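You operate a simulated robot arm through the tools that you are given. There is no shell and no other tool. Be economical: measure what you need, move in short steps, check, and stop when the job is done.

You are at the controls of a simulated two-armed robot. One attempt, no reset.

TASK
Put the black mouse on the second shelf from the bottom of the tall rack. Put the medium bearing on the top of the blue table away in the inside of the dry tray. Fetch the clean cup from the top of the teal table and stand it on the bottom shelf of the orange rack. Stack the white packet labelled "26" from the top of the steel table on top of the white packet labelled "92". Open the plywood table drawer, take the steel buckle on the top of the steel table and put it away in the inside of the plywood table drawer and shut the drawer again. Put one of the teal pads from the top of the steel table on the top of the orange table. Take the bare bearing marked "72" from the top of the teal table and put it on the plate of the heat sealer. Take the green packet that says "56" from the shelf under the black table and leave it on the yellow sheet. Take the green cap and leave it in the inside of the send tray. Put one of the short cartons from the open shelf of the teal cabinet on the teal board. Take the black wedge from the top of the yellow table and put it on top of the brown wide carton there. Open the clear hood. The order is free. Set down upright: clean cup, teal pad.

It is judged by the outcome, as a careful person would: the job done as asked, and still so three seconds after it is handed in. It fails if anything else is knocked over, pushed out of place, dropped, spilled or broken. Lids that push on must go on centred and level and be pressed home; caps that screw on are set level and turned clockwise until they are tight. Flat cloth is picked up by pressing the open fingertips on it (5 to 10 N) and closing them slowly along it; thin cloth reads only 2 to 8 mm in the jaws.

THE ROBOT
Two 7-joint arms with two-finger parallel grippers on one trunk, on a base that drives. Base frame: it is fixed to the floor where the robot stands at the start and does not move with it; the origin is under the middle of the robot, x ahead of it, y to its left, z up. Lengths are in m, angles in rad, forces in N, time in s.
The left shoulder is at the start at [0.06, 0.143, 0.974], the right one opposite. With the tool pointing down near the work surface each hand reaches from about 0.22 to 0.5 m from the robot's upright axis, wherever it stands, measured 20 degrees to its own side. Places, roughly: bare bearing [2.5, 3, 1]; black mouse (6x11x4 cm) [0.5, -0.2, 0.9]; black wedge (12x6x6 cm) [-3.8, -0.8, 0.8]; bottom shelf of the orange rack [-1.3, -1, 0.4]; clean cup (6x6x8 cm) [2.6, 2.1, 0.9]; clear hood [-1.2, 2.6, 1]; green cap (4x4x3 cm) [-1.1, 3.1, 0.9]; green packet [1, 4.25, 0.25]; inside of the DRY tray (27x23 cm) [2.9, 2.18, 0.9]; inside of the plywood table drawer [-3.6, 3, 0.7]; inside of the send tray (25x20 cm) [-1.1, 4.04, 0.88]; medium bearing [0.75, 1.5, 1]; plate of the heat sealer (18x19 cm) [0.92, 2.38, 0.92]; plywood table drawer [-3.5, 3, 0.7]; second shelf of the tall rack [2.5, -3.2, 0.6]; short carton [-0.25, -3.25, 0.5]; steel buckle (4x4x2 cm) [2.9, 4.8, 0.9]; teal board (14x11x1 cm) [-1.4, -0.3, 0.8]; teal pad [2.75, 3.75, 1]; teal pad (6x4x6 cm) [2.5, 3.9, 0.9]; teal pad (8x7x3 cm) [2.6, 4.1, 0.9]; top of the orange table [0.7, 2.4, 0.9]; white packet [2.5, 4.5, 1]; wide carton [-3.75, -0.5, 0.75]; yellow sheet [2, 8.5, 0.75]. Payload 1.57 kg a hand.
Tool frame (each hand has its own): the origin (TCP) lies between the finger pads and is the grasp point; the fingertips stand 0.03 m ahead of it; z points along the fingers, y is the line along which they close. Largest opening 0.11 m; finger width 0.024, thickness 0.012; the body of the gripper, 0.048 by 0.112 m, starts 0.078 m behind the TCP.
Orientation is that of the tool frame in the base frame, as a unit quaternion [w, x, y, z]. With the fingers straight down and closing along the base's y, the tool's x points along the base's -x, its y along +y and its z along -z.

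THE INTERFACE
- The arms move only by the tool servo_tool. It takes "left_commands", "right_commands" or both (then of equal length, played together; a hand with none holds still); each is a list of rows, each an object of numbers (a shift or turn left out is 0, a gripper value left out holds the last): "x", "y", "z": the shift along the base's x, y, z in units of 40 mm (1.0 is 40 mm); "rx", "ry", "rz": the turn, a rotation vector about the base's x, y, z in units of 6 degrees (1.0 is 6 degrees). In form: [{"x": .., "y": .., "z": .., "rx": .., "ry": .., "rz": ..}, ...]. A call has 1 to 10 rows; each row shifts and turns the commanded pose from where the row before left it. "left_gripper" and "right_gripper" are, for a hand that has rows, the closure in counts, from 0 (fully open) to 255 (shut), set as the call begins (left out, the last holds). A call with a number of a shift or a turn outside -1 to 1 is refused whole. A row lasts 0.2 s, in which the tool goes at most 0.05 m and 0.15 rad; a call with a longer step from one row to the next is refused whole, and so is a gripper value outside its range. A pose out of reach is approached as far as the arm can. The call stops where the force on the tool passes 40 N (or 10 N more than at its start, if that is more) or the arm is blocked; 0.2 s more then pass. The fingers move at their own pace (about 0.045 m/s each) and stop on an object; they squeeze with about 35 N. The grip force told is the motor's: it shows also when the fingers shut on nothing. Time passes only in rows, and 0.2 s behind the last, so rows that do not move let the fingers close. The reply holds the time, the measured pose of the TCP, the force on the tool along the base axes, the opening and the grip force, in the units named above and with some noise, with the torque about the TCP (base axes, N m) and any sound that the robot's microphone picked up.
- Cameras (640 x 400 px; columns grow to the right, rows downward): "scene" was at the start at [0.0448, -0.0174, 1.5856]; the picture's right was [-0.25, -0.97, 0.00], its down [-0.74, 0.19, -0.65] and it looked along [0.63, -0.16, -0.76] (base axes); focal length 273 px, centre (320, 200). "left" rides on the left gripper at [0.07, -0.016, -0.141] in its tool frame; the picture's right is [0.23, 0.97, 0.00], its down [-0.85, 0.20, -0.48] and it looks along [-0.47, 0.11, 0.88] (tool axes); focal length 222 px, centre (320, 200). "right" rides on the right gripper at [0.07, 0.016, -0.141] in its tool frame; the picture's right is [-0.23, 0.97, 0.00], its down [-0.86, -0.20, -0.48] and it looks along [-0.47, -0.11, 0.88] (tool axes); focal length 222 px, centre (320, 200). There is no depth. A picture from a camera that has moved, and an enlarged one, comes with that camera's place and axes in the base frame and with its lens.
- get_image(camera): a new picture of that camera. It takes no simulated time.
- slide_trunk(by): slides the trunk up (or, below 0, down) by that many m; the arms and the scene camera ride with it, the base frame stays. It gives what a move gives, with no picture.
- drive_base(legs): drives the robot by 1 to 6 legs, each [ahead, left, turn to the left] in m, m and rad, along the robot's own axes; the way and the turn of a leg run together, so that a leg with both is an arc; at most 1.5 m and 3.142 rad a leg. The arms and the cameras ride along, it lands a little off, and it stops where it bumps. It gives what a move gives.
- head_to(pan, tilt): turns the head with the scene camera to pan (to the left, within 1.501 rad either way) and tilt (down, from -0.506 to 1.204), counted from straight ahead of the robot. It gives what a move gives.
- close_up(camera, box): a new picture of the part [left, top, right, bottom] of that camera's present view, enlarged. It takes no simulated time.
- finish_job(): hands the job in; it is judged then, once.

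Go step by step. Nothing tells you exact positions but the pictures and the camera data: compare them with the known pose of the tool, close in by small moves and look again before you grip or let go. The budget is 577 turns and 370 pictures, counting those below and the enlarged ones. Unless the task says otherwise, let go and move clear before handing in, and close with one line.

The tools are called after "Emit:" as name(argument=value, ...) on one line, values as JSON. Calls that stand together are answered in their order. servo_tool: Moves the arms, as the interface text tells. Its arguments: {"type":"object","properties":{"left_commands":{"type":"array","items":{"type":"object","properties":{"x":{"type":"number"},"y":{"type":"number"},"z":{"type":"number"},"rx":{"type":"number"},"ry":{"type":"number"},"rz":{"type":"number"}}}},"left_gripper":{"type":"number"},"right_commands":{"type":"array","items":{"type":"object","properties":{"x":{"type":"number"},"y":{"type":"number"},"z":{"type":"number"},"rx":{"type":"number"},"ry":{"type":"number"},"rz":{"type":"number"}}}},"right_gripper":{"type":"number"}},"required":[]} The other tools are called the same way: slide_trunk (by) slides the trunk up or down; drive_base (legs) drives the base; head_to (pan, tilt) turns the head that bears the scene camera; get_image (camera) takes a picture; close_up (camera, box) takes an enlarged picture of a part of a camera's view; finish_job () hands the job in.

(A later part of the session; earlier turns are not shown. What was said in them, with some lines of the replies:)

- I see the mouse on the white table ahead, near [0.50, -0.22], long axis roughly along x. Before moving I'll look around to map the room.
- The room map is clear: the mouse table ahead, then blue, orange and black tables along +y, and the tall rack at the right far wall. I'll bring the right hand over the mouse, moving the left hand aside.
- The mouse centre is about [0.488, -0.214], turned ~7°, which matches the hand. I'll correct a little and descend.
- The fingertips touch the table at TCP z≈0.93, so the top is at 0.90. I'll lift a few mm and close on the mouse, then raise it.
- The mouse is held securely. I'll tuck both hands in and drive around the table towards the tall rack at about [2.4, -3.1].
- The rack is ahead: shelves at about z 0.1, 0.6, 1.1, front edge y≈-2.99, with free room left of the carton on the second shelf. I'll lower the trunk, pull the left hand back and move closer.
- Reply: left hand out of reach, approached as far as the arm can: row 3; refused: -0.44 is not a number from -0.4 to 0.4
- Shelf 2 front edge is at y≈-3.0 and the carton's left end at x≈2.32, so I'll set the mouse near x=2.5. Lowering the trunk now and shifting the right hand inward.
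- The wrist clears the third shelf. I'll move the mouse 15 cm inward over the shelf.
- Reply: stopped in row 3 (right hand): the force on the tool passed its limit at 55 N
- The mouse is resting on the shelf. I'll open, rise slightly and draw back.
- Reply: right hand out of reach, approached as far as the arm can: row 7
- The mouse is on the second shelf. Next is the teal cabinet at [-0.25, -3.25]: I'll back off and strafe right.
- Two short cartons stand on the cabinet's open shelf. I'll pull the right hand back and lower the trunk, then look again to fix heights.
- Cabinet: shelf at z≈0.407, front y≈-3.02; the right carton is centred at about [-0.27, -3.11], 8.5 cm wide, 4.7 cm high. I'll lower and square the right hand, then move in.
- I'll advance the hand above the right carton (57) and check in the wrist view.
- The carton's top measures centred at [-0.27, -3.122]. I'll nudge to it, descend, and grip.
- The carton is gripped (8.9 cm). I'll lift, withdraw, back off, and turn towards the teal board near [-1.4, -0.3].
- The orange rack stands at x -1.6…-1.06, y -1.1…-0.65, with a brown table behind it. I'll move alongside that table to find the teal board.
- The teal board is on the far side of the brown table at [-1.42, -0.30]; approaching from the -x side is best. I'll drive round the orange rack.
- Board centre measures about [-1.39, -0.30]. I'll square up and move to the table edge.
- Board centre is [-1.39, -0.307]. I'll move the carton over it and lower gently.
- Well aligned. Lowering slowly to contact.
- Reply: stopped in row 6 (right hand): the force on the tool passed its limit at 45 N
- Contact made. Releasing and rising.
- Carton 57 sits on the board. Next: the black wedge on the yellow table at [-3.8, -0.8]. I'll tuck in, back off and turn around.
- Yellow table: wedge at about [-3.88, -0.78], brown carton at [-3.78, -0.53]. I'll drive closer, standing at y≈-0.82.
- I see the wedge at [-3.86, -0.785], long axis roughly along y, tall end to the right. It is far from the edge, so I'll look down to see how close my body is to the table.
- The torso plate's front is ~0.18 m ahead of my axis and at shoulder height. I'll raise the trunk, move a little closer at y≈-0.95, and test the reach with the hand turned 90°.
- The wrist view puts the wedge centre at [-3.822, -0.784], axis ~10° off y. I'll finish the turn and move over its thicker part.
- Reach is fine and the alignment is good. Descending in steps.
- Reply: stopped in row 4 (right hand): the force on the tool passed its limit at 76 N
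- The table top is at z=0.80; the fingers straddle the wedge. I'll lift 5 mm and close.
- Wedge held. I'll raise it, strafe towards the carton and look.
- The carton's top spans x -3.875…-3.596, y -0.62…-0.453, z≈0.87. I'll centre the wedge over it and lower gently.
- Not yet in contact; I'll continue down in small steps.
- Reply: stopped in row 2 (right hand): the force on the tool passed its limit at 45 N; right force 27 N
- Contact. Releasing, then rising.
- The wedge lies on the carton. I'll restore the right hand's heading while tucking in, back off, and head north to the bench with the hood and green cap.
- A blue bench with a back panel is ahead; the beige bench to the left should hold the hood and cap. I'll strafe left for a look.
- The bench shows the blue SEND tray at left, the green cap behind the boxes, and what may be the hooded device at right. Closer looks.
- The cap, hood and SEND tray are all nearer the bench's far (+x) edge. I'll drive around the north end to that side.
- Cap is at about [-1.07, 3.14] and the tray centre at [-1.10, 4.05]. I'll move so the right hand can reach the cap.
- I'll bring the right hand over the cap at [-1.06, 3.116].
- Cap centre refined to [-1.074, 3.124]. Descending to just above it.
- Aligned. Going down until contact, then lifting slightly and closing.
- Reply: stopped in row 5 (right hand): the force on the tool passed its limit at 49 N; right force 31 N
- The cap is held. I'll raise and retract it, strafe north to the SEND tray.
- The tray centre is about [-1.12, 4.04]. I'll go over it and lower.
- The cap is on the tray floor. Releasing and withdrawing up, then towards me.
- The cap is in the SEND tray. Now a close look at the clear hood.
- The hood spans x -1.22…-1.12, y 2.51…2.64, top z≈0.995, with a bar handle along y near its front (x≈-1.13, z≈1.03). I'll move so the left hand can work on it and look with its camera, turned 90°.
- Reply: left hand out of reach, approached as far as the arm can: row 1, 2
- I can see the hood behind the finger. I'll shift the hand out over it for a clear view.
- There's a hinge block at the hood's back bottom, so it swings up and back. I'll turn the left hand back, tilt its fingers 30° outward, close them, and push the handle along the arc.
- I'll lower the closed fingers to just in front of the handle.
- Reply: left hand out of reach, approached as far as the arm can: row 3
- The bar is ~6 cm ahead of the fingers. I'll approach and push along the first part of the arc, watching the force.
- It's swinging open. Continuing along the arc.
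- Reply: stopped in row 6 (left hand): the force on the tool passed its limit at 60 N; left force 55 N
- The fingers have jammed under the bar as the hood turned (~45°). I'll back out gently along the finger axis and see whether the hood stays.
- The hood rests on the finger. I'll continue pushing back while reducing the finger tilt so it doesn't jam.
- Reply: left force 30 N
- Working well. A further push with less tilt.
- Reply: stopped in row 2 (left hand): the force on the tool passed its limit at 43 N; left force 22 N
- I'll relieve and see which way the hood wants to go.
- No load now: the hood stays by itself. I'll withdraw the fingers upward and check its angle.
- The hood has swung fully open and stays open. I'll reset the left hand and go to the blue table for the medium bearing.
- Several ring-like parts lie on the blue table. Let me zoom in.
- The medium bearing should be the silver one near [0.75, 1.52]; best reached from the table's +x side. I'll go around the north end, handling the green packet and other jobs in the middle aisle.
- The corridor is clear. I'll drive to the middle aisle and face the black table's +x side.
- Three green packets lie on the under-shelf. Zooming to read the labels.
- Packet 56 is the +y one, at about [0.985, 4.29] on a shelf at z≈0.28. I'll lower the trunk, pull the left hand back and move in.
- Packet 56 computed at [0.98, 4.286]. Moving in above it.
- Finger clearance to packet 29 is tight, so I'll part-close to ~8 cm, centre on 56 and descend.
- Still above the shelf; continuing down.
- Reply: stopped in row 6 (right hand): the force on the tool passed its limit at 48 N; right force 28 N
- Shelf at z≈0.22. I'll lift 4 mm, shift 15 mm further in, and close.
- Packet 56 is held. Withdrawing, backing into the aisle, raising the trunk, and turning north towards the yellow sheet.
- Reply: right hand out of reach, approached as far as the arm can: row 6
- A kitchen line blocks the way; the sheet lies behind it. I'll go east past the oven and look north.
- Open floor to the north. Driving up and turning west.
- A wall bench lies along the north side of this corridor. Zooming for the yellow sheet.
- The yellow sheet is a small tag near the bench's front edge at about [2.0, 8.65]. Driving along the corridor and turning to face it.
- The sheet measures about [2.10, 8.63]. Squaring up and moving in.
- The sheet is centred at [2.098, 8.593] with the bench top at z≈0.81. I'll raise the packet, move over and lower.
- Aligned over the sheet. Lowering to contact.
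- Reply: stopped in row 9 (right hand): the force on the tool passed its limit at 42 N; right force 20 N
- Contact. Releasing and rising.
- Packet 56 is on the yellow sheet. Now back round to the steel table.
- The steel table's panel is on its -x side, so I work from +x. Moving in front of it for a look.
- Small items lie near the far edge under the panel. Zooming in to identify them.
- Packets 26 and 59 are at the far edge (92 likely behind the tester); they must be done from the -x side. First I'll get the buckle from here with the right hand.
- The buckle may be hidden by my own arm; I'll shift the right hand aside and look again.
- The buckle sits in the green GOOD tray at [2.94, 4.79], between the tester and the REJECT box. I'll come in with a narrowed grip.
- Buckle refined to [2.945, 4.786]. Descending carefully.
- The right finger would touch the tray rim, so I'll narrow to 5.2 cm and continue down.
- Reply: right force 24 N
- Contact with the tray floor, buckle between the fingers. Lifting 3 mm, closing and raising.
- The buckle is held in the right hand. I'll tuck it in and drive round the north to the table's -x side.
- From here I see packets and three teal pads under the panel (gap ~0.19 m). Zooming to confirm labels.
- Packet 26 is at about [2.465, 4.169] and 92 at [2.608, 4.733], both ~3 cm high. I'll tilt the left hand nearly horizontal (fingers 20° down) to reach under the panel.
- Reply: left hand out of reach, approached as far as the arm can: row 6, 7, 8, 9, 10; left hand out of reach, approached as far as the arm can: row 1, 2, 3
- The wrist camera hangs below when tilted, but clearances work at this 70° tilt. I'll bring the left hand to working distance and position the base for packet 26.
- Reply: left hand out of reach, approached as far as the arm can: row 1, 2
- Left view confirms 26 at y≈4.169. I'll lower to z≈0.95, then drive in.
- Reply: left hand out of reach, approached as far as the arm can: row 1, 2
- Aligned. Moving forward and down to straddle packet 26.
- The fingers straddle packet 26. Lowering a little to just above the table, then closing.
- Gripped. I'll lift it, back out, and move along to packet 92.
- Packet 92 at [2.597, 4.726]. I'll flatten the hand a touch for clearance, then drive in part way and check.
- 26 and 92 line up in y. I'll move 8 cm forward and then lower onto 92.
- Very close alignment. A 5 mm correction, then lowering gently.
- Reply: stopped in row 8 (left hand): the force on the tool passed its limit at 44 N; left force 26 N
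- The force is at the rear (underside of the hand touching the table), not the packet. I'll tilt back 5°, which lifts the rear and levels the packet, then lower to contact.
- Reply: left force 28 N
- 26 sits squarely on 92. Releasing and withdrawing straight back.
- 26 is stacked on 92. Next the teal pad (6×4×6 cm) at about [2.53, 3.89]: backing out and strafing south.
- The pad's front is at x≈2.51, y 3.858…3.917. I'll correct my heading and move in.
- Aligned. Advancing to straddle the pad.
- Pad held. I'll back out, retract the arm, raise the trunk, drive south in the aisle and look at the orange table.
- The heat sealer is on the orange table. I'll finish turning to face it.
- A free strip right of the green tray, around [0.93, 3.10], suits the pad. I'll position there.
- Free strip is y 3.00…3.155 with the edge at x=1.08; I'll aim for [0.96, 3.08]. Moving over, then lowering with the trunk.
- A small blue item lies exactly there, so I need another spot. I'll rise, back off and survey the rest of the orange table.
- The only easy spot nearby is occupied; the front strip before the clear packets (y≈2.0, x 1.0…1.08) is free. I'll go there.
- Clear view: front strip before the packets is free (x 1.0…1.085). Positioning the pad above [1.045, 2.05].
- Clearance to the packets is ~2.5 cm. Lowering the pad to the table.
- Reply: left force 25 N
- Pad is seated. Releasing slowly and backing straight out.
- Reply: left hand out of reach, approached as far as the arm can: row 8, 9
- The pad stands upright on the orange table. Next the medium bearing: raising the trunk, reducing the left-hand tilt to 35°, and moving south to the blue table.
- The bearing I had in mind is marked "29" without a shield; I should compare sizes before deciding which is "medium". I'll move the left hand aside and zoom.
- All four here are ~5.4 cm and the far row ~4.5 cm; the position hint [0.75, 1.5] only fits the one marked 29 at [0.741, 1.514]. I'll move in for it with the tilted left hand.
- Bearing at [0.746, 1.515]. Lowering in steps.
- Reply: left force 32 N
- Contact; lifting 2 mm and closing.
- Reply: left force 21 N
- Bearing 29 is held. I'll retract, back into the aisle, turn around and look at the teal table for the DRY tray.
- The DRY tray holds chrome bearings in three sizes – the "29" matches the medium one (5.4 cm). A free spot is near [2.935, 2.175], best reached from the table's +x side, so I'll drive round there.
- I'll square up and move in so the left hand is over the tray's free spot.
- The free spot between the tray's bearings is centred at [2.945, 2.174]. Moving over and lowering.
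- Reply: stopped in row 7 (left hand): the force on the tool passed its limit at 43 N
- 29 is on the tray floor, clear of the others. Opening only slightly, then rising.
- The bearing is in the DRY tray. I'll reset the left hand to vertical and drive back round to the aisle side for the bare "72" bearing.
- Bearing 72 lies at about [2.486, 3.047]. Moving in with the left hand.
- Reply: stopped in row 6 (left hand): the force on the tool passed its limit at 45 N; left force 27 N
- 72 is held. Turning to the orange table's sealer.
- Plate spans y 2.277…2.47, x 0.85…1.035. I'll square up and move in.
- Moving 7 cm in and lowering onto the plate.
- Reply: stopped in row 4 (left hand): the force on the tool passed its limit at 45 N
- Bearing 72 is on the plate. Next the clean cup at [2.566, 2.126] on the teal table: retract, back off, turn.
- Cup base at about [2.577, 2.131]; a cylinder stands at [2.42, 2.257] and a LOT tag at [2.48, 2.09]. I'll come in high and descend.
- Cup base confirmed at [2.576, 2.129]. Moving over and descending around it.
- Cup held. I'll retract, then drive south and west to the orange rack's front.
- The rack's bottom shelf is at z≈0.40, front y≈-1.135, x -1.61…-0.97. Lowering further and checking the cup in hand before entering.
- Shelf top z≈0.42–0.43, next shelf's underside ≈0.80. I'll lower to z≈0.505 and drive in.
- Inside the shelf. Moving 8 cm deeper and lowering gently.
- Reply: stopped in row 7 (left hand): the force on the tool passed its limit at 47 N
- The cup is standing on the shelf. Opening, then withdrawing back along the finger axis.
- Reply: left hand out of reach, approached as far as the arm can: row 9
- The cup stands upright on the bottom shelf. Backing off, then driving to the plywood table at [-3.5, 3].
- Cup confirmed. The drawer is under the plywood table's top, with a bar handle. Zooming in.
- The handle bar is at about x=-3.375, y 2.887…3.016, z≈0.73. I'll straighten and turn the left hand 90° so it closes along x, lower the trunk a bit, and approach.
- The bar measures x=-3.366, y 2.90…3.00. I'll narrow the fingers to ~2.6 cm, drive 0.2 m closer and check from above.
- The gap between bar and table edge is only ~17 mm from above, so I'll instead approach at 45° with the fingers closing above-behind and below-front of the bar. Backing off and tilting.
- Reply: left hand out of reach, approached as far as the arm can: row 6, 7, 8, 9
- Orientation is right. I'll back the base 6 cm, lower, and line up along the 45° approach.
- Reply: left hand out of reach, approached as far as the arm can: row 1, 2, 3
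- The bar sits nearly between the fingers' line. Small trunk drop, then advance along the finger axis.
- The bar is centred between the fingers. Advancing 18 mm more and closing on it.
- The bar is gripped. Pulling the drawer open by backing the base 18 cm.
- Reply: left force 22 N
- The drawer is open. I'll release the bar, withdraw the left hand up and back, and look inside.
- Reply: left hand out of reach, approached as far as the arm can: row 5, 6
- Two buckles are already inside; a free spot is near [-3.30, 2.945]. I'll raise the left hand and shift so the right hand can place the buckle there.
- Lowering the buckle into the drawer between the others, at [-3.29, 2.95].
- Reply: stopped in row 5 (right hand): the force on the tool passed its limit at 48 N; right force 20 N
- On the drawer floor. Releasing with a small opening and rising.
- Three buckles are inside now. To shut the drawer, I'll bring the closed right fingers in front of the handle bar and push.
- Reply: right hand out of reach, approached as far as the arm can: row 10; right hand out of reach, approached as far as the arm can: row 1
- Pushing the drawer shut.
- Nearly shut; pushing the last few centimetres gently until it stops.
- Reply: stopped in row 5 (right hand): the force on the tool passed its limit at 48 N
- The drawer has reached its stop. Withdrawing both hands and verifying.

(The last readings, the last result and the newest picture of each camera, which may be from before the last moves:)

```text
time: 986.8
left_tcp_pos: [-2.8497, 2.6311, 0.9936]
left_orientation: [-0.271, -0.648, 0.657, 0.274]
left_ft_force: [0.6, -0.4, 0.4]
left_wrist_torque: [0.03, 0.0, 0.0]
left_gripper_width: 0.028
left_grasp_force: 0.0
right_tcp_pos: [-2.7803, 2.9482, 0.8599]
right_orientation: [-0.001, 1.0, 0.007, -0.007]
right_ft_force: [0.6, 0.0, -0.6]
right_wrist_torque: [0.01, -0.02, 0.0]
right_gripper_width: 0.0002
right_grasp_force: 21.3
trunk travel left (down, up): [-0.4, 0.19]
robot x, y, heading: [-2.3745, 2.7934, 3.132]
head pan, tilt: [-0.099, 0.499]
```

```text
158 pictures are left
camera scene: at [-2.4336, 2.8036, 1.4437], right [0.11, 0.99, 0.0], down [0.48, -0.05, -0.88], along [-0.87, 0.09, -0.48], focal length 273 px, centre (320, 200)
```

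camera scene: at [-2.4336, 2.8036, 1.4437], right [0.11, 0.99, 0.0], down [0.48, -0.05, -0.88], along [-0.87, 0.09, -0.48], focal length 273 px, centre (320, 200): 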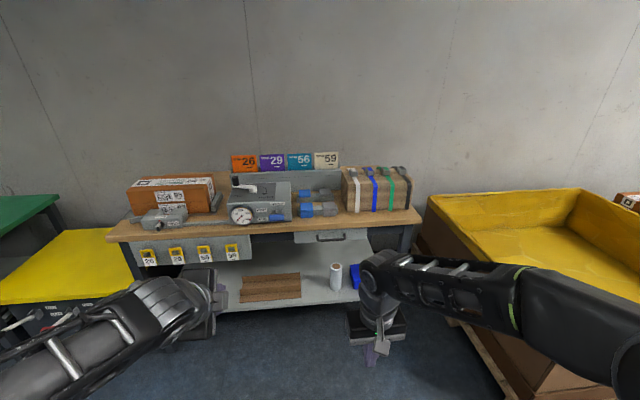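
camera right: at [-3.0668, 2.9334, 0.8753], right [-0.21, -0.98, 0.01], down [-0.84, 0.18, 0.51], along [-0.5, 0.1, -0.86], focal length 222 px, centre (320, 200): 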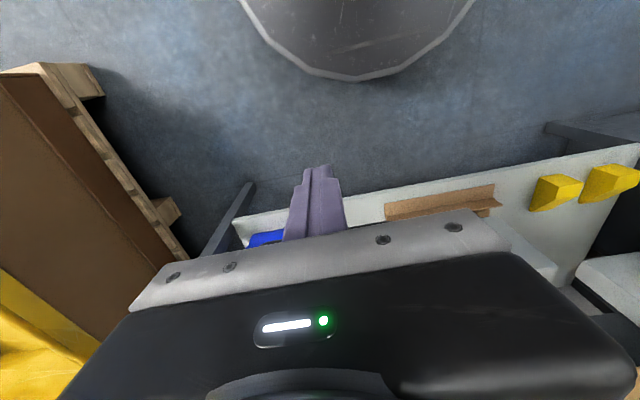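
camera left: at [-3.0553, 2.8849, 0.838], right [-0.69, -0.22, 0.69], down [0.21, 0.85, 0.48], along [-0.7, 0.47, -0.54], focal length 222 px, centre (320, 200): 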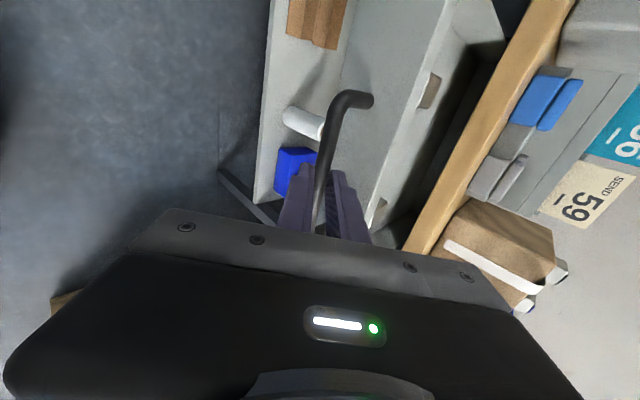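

The drawer is shut. One last check of the hood: turning round to view the bench.

Emit:
drive_base(legs=[[0, 0, 3.14]])

Emit:
slide_trunk(by=0.15)

Emit:
head_to(pan=0, tilt=0.45)

Emit:
close_up(camera="scene", box=[240, 130, 480, 280])

```text
time: 994.4
left_tcp_pos: [-1.884, 2.9159, 0.9912]
left_orientation: [0.283, 0.683, 0.621, 0.261]
left_ft_force: [0.2, -0.8, -0.4]
left_wrist_torque: [-0.01, -0.01, -0.04]
left_gripper_width: 0.028
left_grasp_force: 0.0
right_tcp_pos: [-1.9792, 2.6055, 0.8584]
right_orientation: [0.008, 0.032, 0.999, -0.001]
right_ft_force: [-0.4, -0.1, -0.6]
right_wrist_torque: [-0.02, -0.01, 0.0]
right_gripper_width: 0.0002
right_grasp_force: 21.7
trunk travel left (down, up): [-0.4, 0.19]
robot x, y, heading: [-2.371, 2.7895, -0.083]
head pan, tilt: [-0.099, 0.499]
```

```text
time: 996.1
left_tcp_pos: [-1.8847, 2.9163, 1.143]
left_orientation: [0.284, 0.682, 0.621, 0.261]
left_ft_force: [-0.2, 0.4, -0.2]
left_wrist_torque: [0.03, -0.05, -0.01]
left_gripper_width: 0.0281
left_grasp_force: 0.0
right_tcp_pos: [-1.9787, 2.606, 1.0094]
right_orientation: [0.007, 0.032, 0.999, 0.0]
right_ft_force: [-0.2, -0.2, 0.2]
right_wrist_torque: [-0.01, 0.02, 0.01]
right_gripper_width: 0.0
right_grasp_force: 20.8
trunk travel left (down, up): [-0.55, 0.04]
robot x, y, heading: [-2.3712, 2.7936, -0.084]
head pan, tilt: [-0.099, 0.499]
```

```text
time: 996.8
left_tcp_pos: [-1.8843, 2.9152, 1.1425]
left_orientation: [0.283, 0.683, 0.621, 0.26]
left_ft_force: [-0.3, 0.4, -0.7]
left_wrist_torque: [0.02, -0.01, 0.01]
left_gripper_width: 0.0282
left_grasp_force: 0.0
right_tcp_pos: [-1.9786, 2.6049, 1.0094]
right_orientation: [0.008, 0.033, 0.999, 0.0]
right_ft_force: [0.2, 0.2, 0.2]
right_wrist_torque: [-0.02, 0.0, -0.03]
right_gripper_width: 0.0
right_grasp_force: 21.3
trunk travel left (down, up): [-0.55, 0.04]
robot x, y, heading: [-2.3729, 2.7899, -0.085]
head pan, tilt: [0.0, 0.45]
```

```text
2.67 times, centred on (360, 205) of scene
camera zoom: at [-2.3113, 2.789, 1.5982], right [-0.08, -1.0, 0.0], down [-0.43, 0.04, -0.9], along [0.9, -0.08, -0.44], focal length 729 px, centre (213, 187)
```

zoom: 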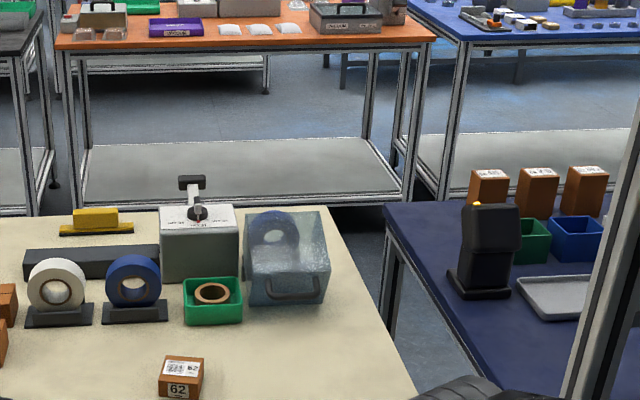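

The hood lies fully open, and every job is checked. Handing in.

Emit:
finish_job()

```text
The job is handed in.
```

All twelve tasks are done and handed in, and both hands were empty and clear when I finished. I took the blue-table bearing marked "29" as the medium one, because its size and place matched. The teal pad stands upright near the orange table's front edge.
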